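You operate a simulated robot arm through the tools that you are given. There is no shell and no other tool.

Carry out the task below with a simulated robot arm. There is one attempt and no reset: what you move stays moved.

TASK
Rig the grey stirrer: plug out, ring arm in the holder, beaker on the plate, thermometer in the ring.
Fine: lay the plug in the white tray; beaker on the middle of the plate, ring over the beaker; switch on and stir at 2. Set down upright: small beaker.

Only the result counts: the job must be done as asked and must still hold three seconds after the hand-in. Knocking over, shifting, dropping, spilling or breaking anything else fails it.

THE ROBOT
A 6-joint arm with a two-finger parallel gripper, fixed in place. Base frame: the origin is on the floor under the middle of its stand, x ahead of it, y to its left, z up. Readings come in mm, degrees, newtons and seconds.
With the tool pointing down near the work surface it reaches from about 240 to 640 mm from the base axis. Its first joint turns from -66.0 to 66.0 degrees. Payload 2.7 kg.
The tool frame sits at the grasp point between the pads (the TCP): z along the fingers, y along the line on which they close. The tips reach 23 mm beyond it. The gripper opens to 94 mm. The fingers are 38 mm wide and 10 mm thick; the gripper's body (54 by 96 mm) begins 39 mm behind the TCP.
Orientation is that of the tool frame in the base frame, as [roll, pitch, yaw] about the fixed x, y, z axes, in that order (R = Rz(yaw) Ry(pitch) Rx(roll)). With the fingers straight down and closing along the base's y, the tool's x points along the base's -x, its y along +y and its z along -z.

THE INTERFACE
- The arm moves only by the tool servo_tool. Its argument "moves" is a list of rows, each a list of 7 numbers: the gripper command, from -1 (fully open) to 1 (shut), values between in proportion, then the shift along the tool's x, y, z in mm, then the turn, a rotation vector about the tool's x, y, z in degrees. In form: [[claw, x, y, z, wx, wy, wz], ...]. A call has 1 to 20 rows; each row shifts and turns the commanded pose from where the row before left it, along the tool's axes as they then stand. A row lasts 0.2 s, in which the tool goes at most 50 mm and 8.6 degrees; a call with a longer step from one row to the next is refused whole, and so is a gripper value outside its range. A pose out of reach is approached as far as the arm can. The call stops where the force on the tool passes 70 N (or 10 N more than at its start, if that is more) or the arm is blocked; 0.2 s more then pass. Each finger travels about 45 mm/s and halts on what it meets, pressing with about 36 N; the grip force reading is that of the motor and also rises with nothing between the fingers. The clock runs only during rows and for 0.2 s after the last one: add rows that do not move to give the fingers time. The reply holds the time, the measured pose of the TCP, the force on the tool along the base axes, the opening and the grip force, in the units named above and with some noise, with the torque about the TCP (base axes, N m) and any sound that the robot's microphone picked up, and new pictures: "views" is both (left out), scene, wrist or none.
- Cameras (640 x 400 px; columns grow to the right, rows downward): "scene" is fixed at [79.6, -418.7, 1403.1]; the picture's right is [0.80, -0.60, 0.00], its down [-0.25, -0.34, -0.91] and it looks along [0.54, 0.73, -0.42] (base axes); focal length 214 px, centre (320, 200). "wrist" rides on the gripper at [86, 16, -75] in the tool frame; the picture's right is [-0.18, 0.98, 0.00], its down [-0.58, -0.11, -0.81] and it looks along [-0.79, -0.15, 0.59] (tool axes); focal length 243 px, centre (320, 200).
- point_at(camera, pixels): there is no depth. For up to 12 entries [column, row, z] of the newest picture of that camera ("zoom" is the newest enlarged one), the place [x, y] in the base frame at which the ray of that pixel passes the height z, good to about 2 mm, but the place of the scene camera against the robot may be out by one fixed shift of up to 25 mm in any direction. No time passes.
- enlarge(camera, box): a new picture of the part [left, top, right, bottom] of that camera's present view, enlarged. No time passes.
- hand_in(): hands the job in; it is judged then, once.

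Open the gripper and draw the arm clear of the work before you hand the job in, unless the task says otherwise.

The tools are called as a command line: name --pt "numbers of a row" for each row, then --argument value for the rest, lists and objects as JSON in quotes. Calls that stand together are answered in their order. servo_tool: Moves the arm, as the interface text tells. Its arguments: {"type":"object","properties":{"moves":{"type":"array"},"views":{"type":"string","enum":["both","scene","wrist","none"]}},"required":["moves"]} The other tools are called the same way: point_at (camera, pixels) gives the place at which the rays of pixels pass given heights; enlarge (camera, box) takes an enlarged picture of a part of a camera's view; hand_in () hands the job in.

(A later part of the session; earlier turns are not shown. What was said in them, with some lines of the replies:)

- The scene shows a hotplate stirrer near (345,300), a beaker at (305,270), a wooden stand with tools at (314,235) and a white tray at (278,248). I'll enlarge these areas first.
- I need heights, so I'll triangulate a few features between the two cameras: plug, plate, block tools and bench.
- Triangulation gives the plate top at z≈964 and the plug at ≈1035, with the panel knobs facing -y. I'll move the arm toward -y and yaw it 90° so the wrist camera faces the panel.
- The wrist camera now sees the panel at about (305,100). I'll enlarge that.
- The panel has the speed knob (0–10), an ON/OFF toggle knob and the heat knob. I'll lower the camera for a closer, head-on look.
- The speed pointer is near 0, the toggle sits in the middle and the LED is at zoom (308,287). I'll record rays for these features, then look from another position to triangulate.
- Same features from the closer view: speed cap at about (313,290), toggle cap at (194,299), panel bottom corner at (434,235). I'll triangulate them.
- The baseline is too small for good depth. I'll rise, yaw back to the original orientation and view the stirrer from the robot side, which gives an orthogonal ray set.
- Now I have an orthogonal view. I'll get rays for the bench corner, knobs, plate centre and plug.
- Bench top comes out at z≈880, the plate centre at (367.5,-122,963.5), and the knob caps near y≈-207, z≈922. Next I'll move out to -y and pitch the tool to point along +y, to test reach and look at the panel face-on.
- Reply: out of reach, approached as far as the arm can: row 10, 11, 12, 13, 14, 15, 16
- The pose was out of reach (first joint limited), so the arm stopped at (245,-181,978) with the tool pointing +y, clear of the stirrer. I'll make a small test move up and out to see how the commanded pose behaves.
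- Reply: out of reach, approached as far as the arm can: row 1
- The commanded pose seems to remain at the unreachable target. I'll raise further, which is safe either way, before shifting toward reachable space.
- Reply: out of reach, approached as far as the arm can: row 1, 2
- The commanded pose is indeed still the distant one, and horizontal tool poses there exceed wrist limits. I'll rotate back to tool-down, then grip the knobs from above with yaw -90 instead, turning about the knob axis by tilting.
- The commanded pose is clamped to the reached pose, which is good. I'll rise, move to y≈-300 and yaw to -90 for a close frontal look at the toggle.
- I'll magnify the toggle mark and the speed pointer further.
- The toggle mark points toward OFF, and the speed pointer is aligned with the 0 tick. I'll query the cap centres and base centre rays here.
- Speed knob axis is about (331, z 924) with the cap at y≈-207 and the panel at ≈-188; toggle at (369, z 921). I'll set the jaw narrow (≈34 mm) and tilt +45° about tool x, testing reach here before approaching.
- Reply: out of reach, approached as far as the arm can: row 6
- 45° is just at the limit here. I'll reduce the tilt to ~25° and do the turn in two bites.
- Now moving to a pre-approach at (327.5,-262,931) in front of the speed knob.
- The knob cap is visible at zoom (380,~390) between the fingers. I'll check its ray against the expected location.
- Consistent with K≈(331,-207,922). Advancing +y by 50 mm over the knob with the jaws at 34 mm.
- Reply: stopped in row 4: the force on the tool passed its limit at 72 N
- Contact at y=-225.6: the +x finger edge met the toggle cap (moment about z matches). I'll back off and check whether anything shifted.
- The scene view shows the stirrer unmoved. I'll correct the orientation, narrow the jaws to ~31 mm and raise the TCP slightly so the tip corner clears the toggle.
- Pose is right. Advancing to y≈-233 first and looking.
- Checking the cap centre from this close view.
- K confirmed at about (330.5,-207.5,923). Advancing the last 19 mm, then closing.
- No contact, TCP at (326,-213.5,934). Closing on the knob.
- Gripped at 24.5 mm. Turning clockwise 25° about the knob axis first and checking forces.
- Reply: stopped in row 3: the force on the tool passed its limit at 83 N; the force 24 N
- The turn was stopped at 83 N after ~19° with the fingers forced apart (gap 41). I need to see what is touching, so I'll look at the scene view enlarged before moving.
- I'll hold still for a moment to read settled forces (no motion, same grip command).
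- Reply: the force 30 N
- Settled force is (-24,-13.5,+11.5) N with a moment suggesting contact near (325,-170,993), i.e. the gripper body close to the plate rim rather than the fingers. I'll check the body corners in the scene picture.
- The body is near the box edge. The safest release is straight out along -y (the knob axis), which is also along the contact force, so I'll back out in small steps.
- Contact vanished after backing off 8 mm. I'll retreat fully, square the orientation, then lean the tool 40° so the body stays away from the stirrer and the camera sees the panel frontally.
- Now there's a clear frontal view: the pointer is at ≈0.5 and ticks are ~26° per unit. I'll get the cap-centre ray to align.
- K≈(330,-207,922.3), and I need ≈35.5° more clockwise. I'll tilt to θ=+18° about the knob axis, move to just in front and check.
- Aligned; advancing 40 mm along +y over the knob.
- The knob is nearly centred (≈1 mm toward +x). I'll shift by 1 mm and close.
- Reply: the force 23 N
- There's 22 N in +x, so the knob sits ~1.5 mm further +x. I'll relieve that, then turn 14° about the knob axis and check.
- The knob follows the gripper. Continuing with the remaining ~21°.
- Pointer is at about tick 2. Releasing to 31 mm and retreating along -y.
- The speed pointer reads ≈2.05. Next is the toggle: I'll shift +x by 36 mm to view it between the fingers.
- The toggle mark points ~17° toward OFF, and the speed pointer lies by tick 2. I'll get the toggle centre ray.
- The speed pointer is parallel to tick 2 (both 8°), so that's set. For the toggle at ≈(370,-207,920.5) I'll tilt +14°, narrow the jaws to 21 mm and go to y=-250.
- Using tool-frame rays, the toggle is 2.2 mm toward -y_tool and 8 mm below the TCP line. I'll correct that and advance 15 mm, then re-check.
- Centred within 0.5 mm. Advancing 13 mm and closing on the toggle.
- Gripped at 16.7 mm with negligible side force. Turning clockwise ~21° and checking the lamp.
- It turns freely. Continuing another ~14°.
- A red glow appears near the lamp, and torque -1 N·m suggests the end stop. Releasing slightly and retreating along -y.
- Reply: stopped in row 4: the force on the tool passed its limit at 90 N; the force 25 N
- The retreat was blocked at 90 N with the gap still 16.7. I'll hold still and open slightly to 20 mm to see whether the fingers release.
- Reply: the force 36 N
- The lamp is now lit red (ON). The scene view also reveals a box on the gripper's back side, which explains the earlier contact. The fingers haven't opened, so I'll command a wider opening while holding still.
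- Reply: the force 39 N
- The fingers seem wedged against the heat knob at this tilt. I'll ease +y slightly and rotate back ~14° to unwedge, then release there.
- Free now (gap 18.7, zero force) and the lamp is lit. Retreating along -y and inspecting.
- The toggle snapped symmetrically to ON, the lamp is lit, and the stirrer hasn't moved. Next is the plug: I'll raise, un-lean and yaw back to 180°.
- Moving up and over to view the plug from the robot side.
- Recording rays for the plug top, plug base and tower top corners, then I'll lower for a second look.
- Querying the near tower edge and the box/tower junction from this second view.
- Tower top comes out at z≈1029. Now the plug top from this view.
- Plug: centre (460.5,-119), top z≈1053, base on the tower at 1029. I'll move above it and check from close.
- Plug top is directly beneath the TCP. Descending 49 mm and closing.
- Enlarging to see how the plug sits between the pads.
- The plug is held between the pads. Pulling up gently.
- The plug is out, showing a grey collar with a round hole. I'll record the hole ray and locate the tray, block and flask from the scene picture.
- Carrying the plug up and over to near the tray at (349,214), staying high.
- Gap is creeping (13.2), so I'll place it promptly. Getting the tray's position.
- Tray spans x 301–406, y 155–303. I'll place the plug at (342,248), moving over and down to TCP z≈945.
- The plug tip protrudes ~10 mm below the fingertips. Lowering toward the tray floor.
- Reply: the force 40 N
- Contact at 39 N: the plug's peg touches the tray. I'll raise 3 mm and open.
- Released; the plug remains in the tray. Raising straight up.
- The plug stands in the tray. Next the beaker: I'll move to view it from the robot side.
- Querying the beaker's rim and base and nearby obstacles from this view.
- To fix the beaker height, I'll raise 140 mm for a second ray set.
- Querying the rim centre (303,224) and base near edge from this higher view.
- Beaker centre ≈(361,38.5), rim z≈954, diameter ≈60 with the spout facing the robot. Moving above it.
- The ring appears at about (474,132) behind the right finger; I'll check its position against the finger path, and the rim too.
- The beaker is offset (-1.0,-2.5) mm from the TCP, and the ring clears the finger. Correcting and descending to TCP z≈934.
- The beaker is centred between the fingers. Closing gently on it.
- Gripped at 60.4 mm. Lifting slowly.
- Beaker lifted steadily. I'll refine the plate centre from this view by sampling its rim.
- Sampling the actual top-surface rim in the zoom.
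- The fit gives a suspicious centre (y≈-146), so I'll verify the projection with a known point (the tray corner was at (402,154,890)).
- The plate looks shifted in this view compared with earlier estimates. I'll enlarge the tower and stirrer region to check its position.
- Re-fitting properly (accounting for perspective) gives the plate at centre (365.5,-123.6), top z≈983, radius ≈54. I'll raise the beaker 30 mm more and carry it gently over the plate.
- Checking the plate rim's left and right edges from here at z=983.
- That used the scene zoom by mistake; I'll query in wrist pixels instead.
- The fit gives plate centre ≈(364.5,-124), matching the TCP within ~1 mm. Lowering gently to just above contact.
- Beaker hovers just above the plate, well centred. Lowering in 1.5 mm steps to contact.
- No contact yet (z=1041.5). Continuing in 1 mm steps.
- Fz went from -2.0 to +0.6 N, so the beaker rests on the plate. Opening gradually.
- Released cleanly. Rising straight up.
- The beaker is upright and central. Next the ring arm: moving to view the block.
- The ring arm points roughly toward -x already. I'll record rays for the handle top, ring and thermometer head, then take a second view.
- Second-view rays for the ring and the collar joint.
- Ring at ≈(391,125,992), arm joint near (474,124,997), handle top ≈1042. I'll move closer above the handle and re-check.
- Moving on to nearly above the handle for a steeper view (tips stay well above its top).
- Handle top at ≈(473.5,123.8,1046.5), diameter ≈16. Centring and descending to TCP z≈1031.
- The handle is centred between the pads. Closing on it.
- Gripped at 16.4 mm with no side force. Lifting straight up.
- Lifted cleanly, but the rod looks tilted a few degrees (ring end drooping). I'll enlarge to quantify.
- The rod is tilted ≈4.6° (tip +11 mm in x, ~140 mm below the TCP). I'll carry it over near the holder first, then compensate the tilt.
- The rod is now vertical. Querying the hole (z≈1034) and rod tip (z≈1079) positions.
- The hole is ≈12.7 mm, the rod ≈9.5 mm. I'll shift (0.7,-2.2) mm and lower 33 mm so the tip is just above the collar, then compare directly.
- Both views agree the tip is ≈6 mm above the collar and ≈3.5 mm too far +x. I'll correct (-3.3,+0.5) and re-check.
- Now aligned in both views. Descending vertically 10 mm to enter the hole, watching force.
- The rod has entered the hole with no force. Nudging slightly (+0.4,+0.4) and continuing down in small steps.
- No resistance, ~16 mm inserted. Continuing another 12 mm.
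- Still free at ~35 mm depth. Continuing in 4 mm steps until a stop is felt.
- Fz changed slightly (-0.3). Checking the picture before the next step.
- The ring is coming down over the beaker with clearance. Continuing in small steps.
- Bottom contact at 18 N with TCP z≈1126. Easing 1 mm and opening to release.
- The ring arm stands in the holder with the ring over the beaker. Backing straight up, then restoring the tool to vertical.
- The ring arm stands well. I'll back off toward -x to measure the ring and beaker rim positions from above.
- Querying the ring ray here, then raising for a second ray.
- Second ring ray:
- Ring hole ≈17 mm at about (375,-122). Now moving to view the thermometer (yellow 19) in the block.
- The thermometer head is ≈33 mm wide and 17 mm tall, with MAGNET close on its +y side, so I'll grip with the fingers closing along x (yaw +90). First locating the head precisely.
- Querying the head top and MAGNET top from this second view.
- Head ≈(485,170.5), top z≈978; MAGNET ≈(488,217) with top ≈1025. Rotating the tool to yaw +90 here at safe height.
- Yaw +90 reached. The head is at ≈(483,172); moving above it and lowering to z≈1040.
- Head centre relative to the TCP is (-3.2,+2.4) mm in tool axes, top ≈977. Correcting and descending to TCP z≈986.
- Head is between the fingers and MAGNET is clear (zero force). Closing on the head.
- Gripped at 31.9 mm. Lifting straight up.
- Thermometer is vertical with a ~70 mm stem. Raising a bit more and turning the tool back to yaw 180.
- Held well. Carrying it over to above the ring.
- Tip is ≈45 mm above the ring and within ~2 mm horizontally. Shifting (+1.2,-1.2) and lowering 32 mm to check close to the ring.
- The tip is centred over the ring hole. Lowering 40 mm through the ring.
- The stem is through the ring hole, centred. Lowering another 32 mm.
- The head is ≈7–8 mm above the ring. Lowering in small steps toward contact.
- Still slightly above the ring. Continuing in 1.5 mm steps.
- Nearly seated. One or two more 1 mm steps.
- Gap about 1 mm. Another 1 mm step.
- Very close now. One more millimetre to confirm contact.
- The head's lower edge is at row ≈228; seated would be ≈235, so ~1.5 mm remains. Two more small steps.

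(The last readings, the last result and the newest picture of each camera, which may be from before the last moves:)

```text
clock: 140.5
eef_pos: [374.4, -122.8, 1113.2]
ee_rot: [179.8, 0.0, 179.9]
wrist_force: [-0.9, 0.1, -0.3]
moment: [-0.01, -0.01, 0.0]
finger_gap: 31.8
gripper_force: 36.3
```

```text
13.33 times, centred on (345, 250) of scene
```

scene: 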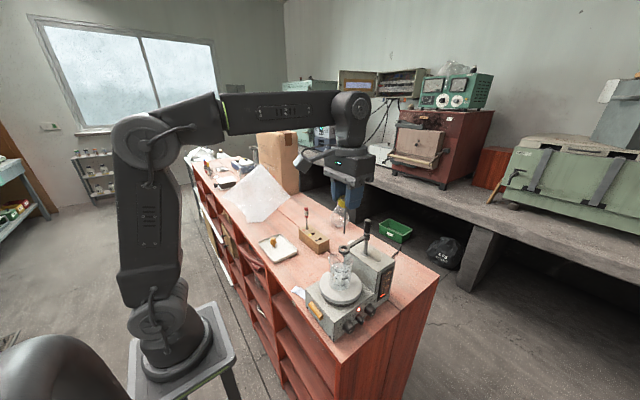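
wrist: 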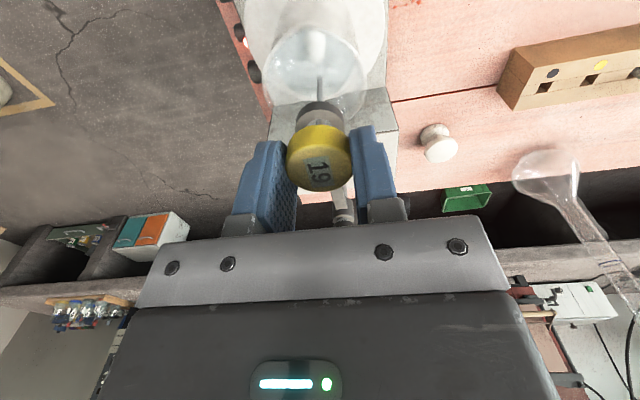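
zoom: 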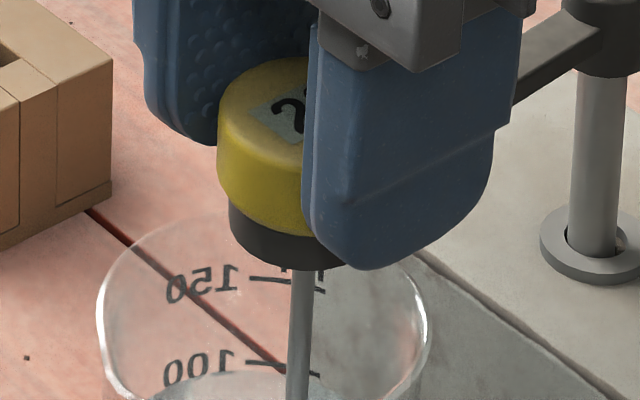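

The ring has just moved down ~1 mm, so the head is seated. Easing up 0.8 mm and opening.

servo_tool --pt "0.5 0 0 -0.8 0 0 0" --pt "0.3 0 0 0 0 0 0" --pt "0.2 0 0 0 0 0 0" --pt "0.1 0 0 0 0 0 0" --pt "0.0 0 0 0 0 0 0" --pt "0.0 0 0 0 0 0 0" --views "both"

enlarge --camera "scene" --box '[320, 225, 380, 275]'

enlarge --camera "wrist" --box '[240, 60, 400, 220]'

```text
clock: 141.9
eef_pos: [375.3, -122.9, 1114.0]
ee_rot: [179.8, 0.0, 180.0]
wrist_force: [-0.4, -0.4, -0.3]
moment: [-0.03, 0.01, 0.0]
finger_gap: 47.2
gripper_force: 0.1
```

scene: 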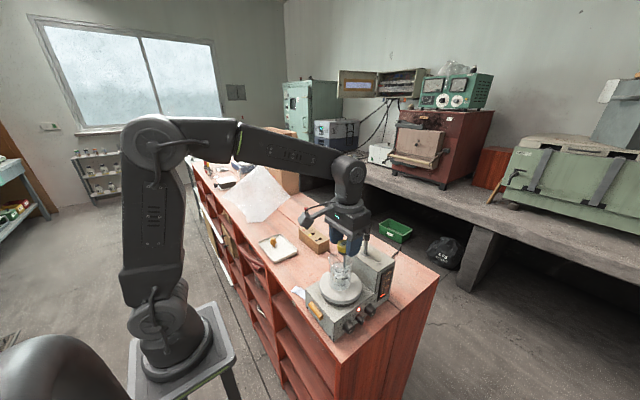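
wrist: 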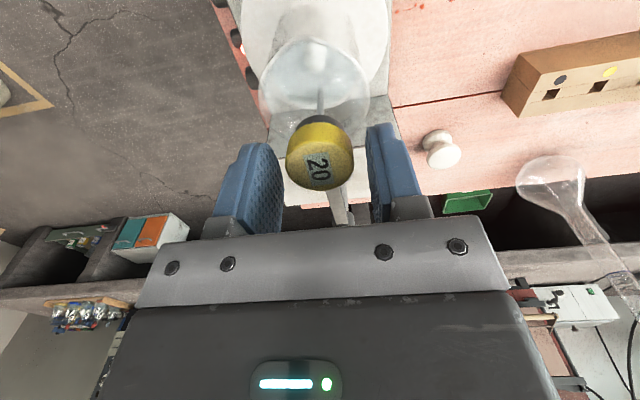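

```text
8.00 times, centred on (350, 250) of scene
```

zoom: 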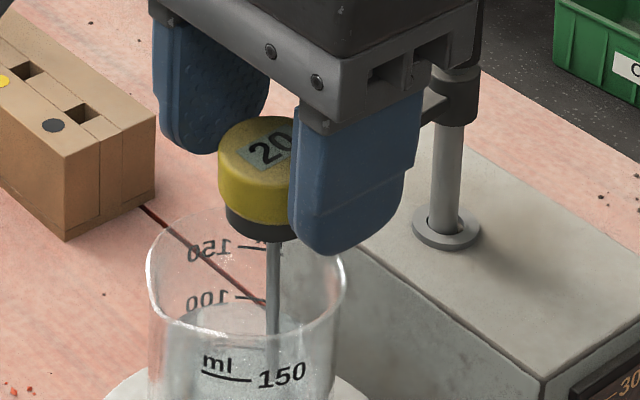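

```text
2.50 times, centred on (320, 140) of wrist
```

zoom: 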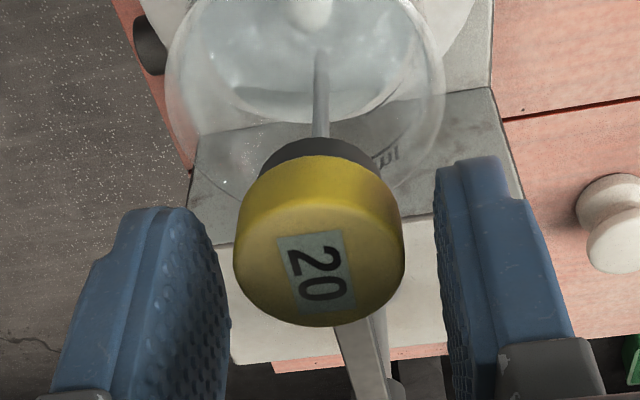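

The thermometer is seated (display now reads 20). Rising straight up, clear of everything.

servo_tool --pt "0.0 0 0 -5 0 0 0" --pt "0.0 0 0 -15 0 0 0" --pt "0.0 0 0 -30 0 0 0" --pt "0.0 0 0 -40 0 0 0" --pt "0.0 0 0 -45 0 0 0" --pt "0.0 0 0 0 0 0 0" --views "both"

enlarge --camera "scene" --box '[310, 215, 410, 315]'

enlarge --camera "wrist" --box '[240, 0, 400, 140]'

```text
clock: 143.3
eef_pos: [374.2, -123.9, 1249.4]
ee_rot: [179.8, 0.0, 179.9]
wrist_force: [-1.1, 0.6, -0.8]
moment: [0.02, -0.01, 0.02]
finger_gap: 47.2
gripper_force: 0.1
```

scene: 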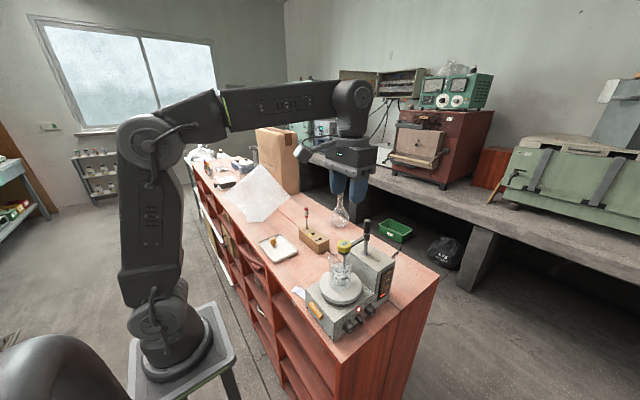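
wrist: 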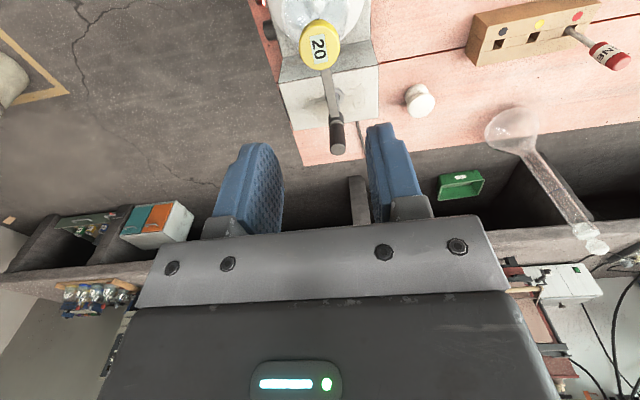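

```text
4.00 times, centred on (360, 265) of scene
```

zoom: 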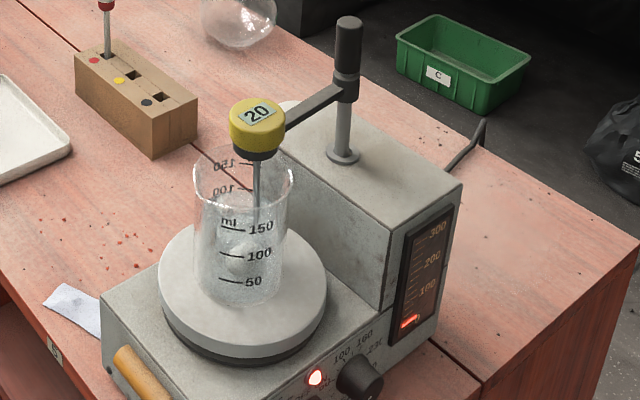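

```text
2.86 times, centred on (320, 70) of wrist
```

zoom: 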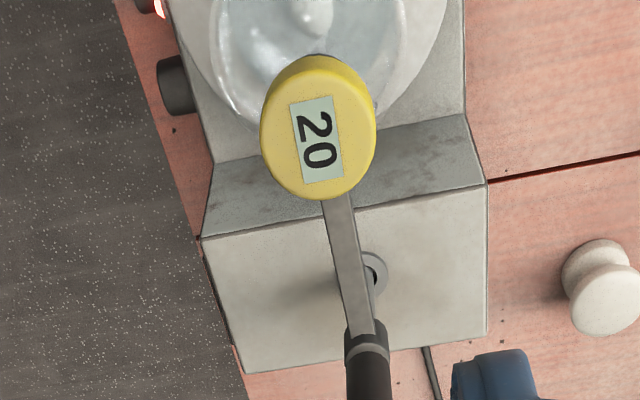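

The rig looks complete. I'll double-check the panel, in particular that the heat knob wasn't disturbed when the finger touched it.

enlarge --camera "scene" --box '[325, 300, 385, 350]'

enlarge --camera "scene" --box '[245, 200, 345, 280]'

```text
8.00 times, centred on (355, 325) of scene
```

zoom: 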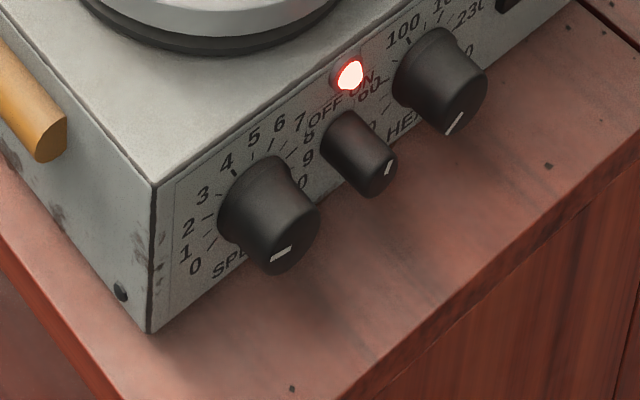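

```text
5.00 times, centred on (295, 240) of scene
```

zoom: 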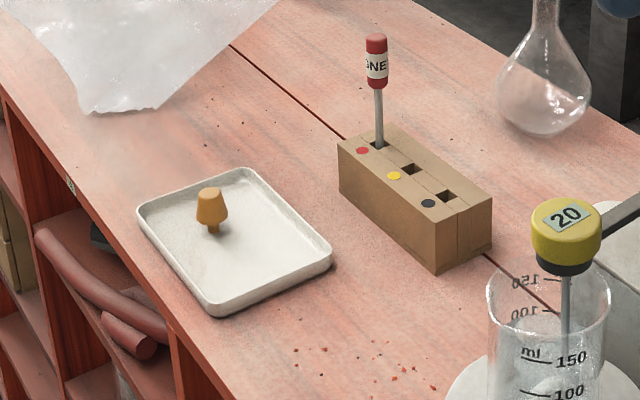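

Heat pointer looks like its original 0 direction. I'll zoom closer on the speed pointer to confirm it still reads 2.

enlarge --camera "scene" --box '[335, 312, 365, 336]'

```text
16.00 times, centred on (350, 324) of scene
```

zoom: 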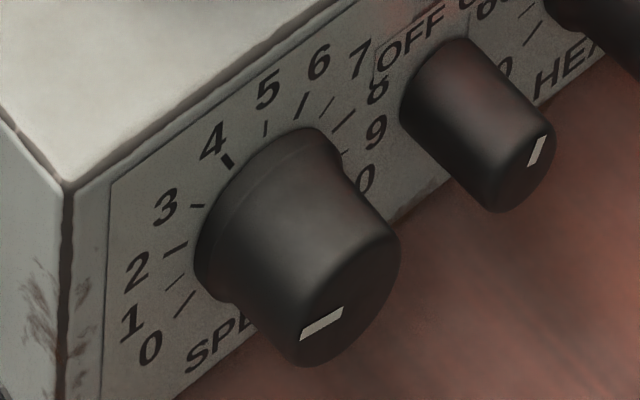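

The oblique scene view is ambiguous (1.6–2). I'll verify from the front with the wrist camera, keeping the tool vertical so the arm stays high over the rig.

servo_tool --pt "0.0 9.6 -41.2 0 0 0 0" --pt "0.0 9.6 -41.2 0 0 0 0" --pt "0.0 9.6 -41.2 0 0 0 0" --pt "0.0 9.6 -41.2 0 0 0 0" --pt "0.0 9.6 -41.2 0 0 0 0" --pt "0.0 0 0 0 0 0 -8.2" --pt "0.0 0 0 0 0 0 -8.2" --pt "0.0 0 0 0 0 0 -8.2" --pt "0.0 0 0 0 0 0 -8.2" --pt "0.0 0 0 0 0 0 -8.2" --pt "0.0 0 0 0 0 0 -8.2" --pt "0.0 0 0 0 0 0 -8.2" --pt "0.0 0 0 0 0 0 -8.2" --pt "0.0 0 0 0 0 0 -8.2" --pt "0.0 0 0 0 0 0 -8.2" --pt "0.0 0 0 0 0 0 -8.0" --pt "0.0 0 0 0 0 0 0" --views "both"

```text
clock: 146.9
eef_pos: [326.7, -330.6, 1247.4]
ee_rot: [180.0, 0.2, -89.9]
wrist_force: [-0.2, -0.2, 0.3]
moment: [0.01, 0.0, 0.01]
finger_gap: 46.9
gripper_force: 0.0
```

scene: 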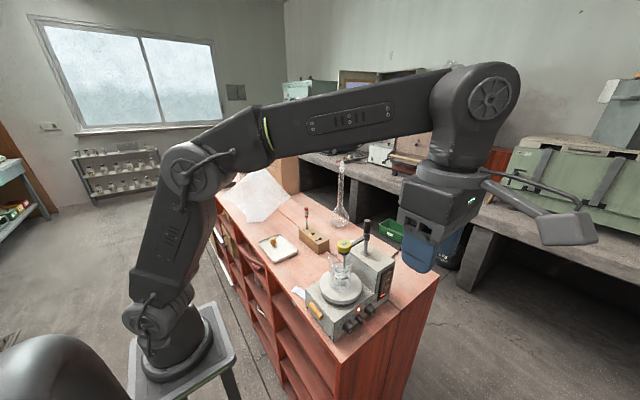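
wrist: 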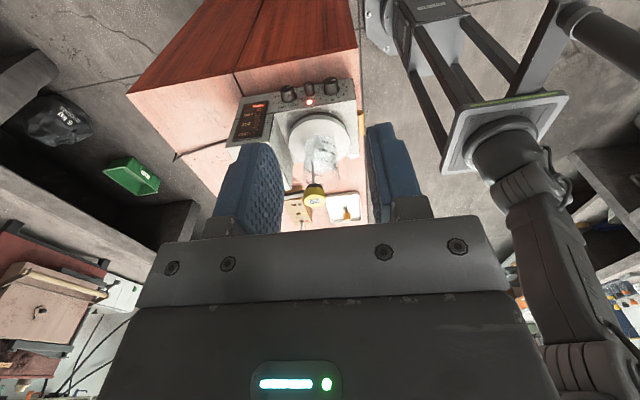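

Descending here to get a sharp frontal view of the panel.

servo_tool --pt "0.0 8 0 42 0 0 0" --pt "0.0 8 0 42 0 0 0" --pt "0.0 8 0 42 0 0 0" --pt "0.0 8 0 30 0 0 0" --pt "0.0 0 0 0 0 0 0" --views "wrist"

enlarge --camera "wrist" --box '[240, 140, 400, 240]'

enlarge --camera "wrist" --box '[310, 150, 370, 210]'

```text
clock: 148.1
eef_pos: [327.5, -360.7, 1090.1]
ee_rot: [180.0, 0.2, -89.9]
wrist_force: [-0.1, 0.1, 1.0]
moment: [0.02, 0.02, 0.02]
finger_gap: 46.9
gripper_force: 0.1
```

wrist: 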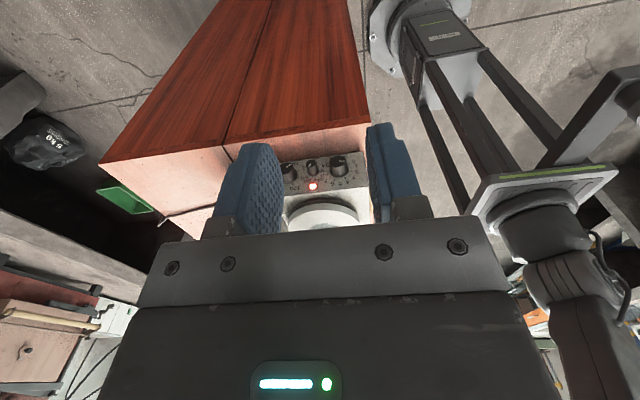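

```text
4.00 times, centred on (320, 190) of wrist
```

zoom: 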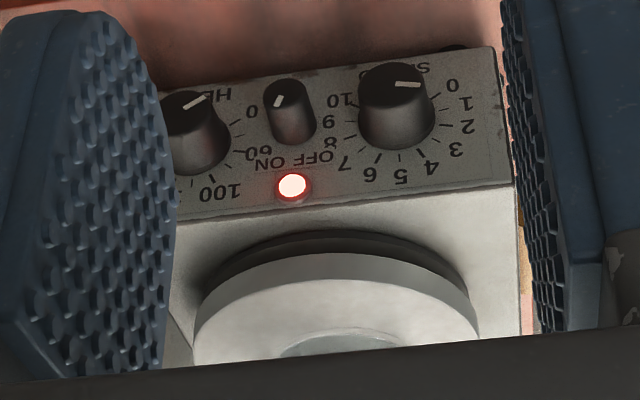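

```text
6.67 times, centred on (340, 180) of wrist
```

zoom: 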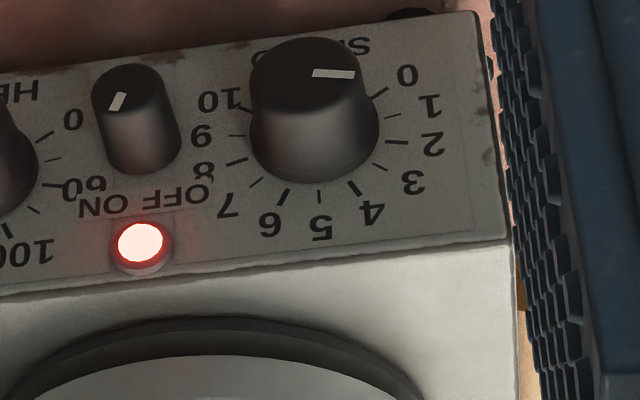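

The pointer (≈4.5°) is parallel to tick 2 (≈4°), heat is at 0, the toggle is ON and the lamp is lit. I'll open the gripper and draw the arm up and clear.

servo_tool --pt "-0.5 5 0 -40 0 0 0" --pt "-1 0 0 -45 0 0 0" --pt "-1 0 0 -45 0 0 0" --pt "-1 0 0 -45 0 0 0" --pt "-1 0 0 -30 0 0 0" --pt "-1 0 0 0 0 0 0" --pt "-1 0 0 0 0 0 0" --views "both"

enlarge --camera "scene" --box '[300, 210, 410, 350]'

enlarge --camera "scene" --box '[240, 190, 350, 280]'

```text
clock: 149.7
eef_pos: [320.3, -360.4, 1289.0]
ee_rot: [-179.9, 0.1, -90.0]
wrist_force: [-1.2, 0.2, 0.1]
moment: [0.01, 0.0, -0.02]
finger_gap: 93.7
gripper_force: 0.1
out of reach, approached as far as the arm can: row 5
```

scene: 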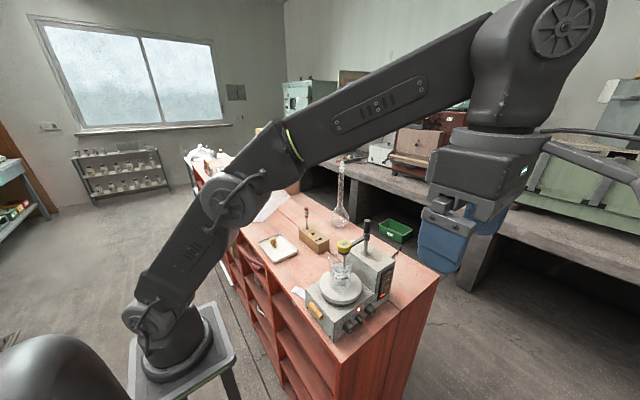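
wrist: 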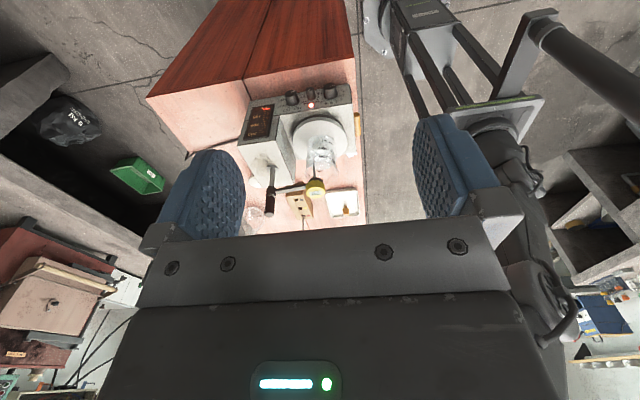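

```text
2.86 times, centred on (355, 280) of scene
```

zoom: 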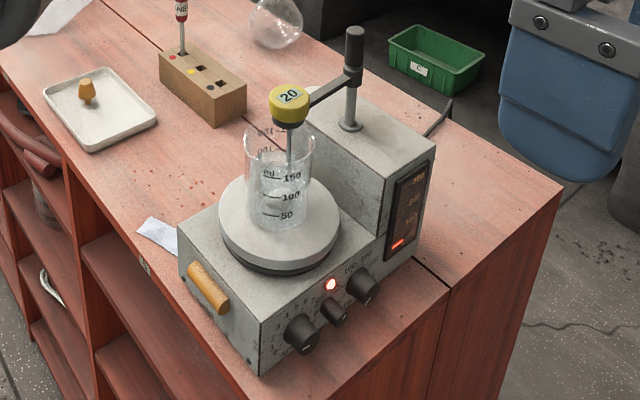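

```text
4.44 times, centred on (295, 235) of scene
```

zoom: 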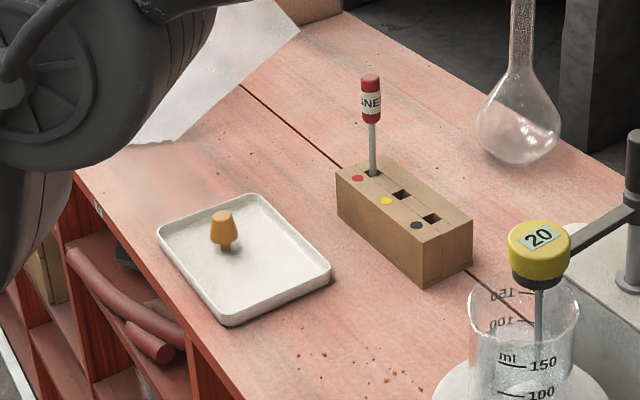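

Everything holds: the plug is in the tray, ring arm in the holder, beaker central on the plate, thermometer in the ring, lamp on, speed at 2. The gripper is open and the arm is clear, so I'm handing in.

hand_in

```text
The job is handed in.
```

The grey stirrer is rigged as asked and I've handed the job in. I don't have the judge's result yet.

| Item | State at hand-in |
|---|---|
| Plug | Out of the stirrer and in the white tray, standing upright on its peg rather than lying flat |
| Ring arm | In the holder, with the ring over the beaker about 9 mm off its centre |
| Small beaker | Upright on the middle of the plate, nothing spilled |
| Thermometer | Seated in the ring with its tip in the beaker; the display reads 20 |
| Switch | On, lamp lit |
| Speed | 2, confirmed from the front with the wrist camera |
| Heat | At 0, as I found it |

While turning the knobs, the gripper hit its force limit several times against the stirrer:
- The pushes reached about 70 to 90 N.
- In the scene pictures taken afterwards, the stirrer had not shifted and nothing else on the bench had moved.

The gripper is open and the arm is clear of the work.
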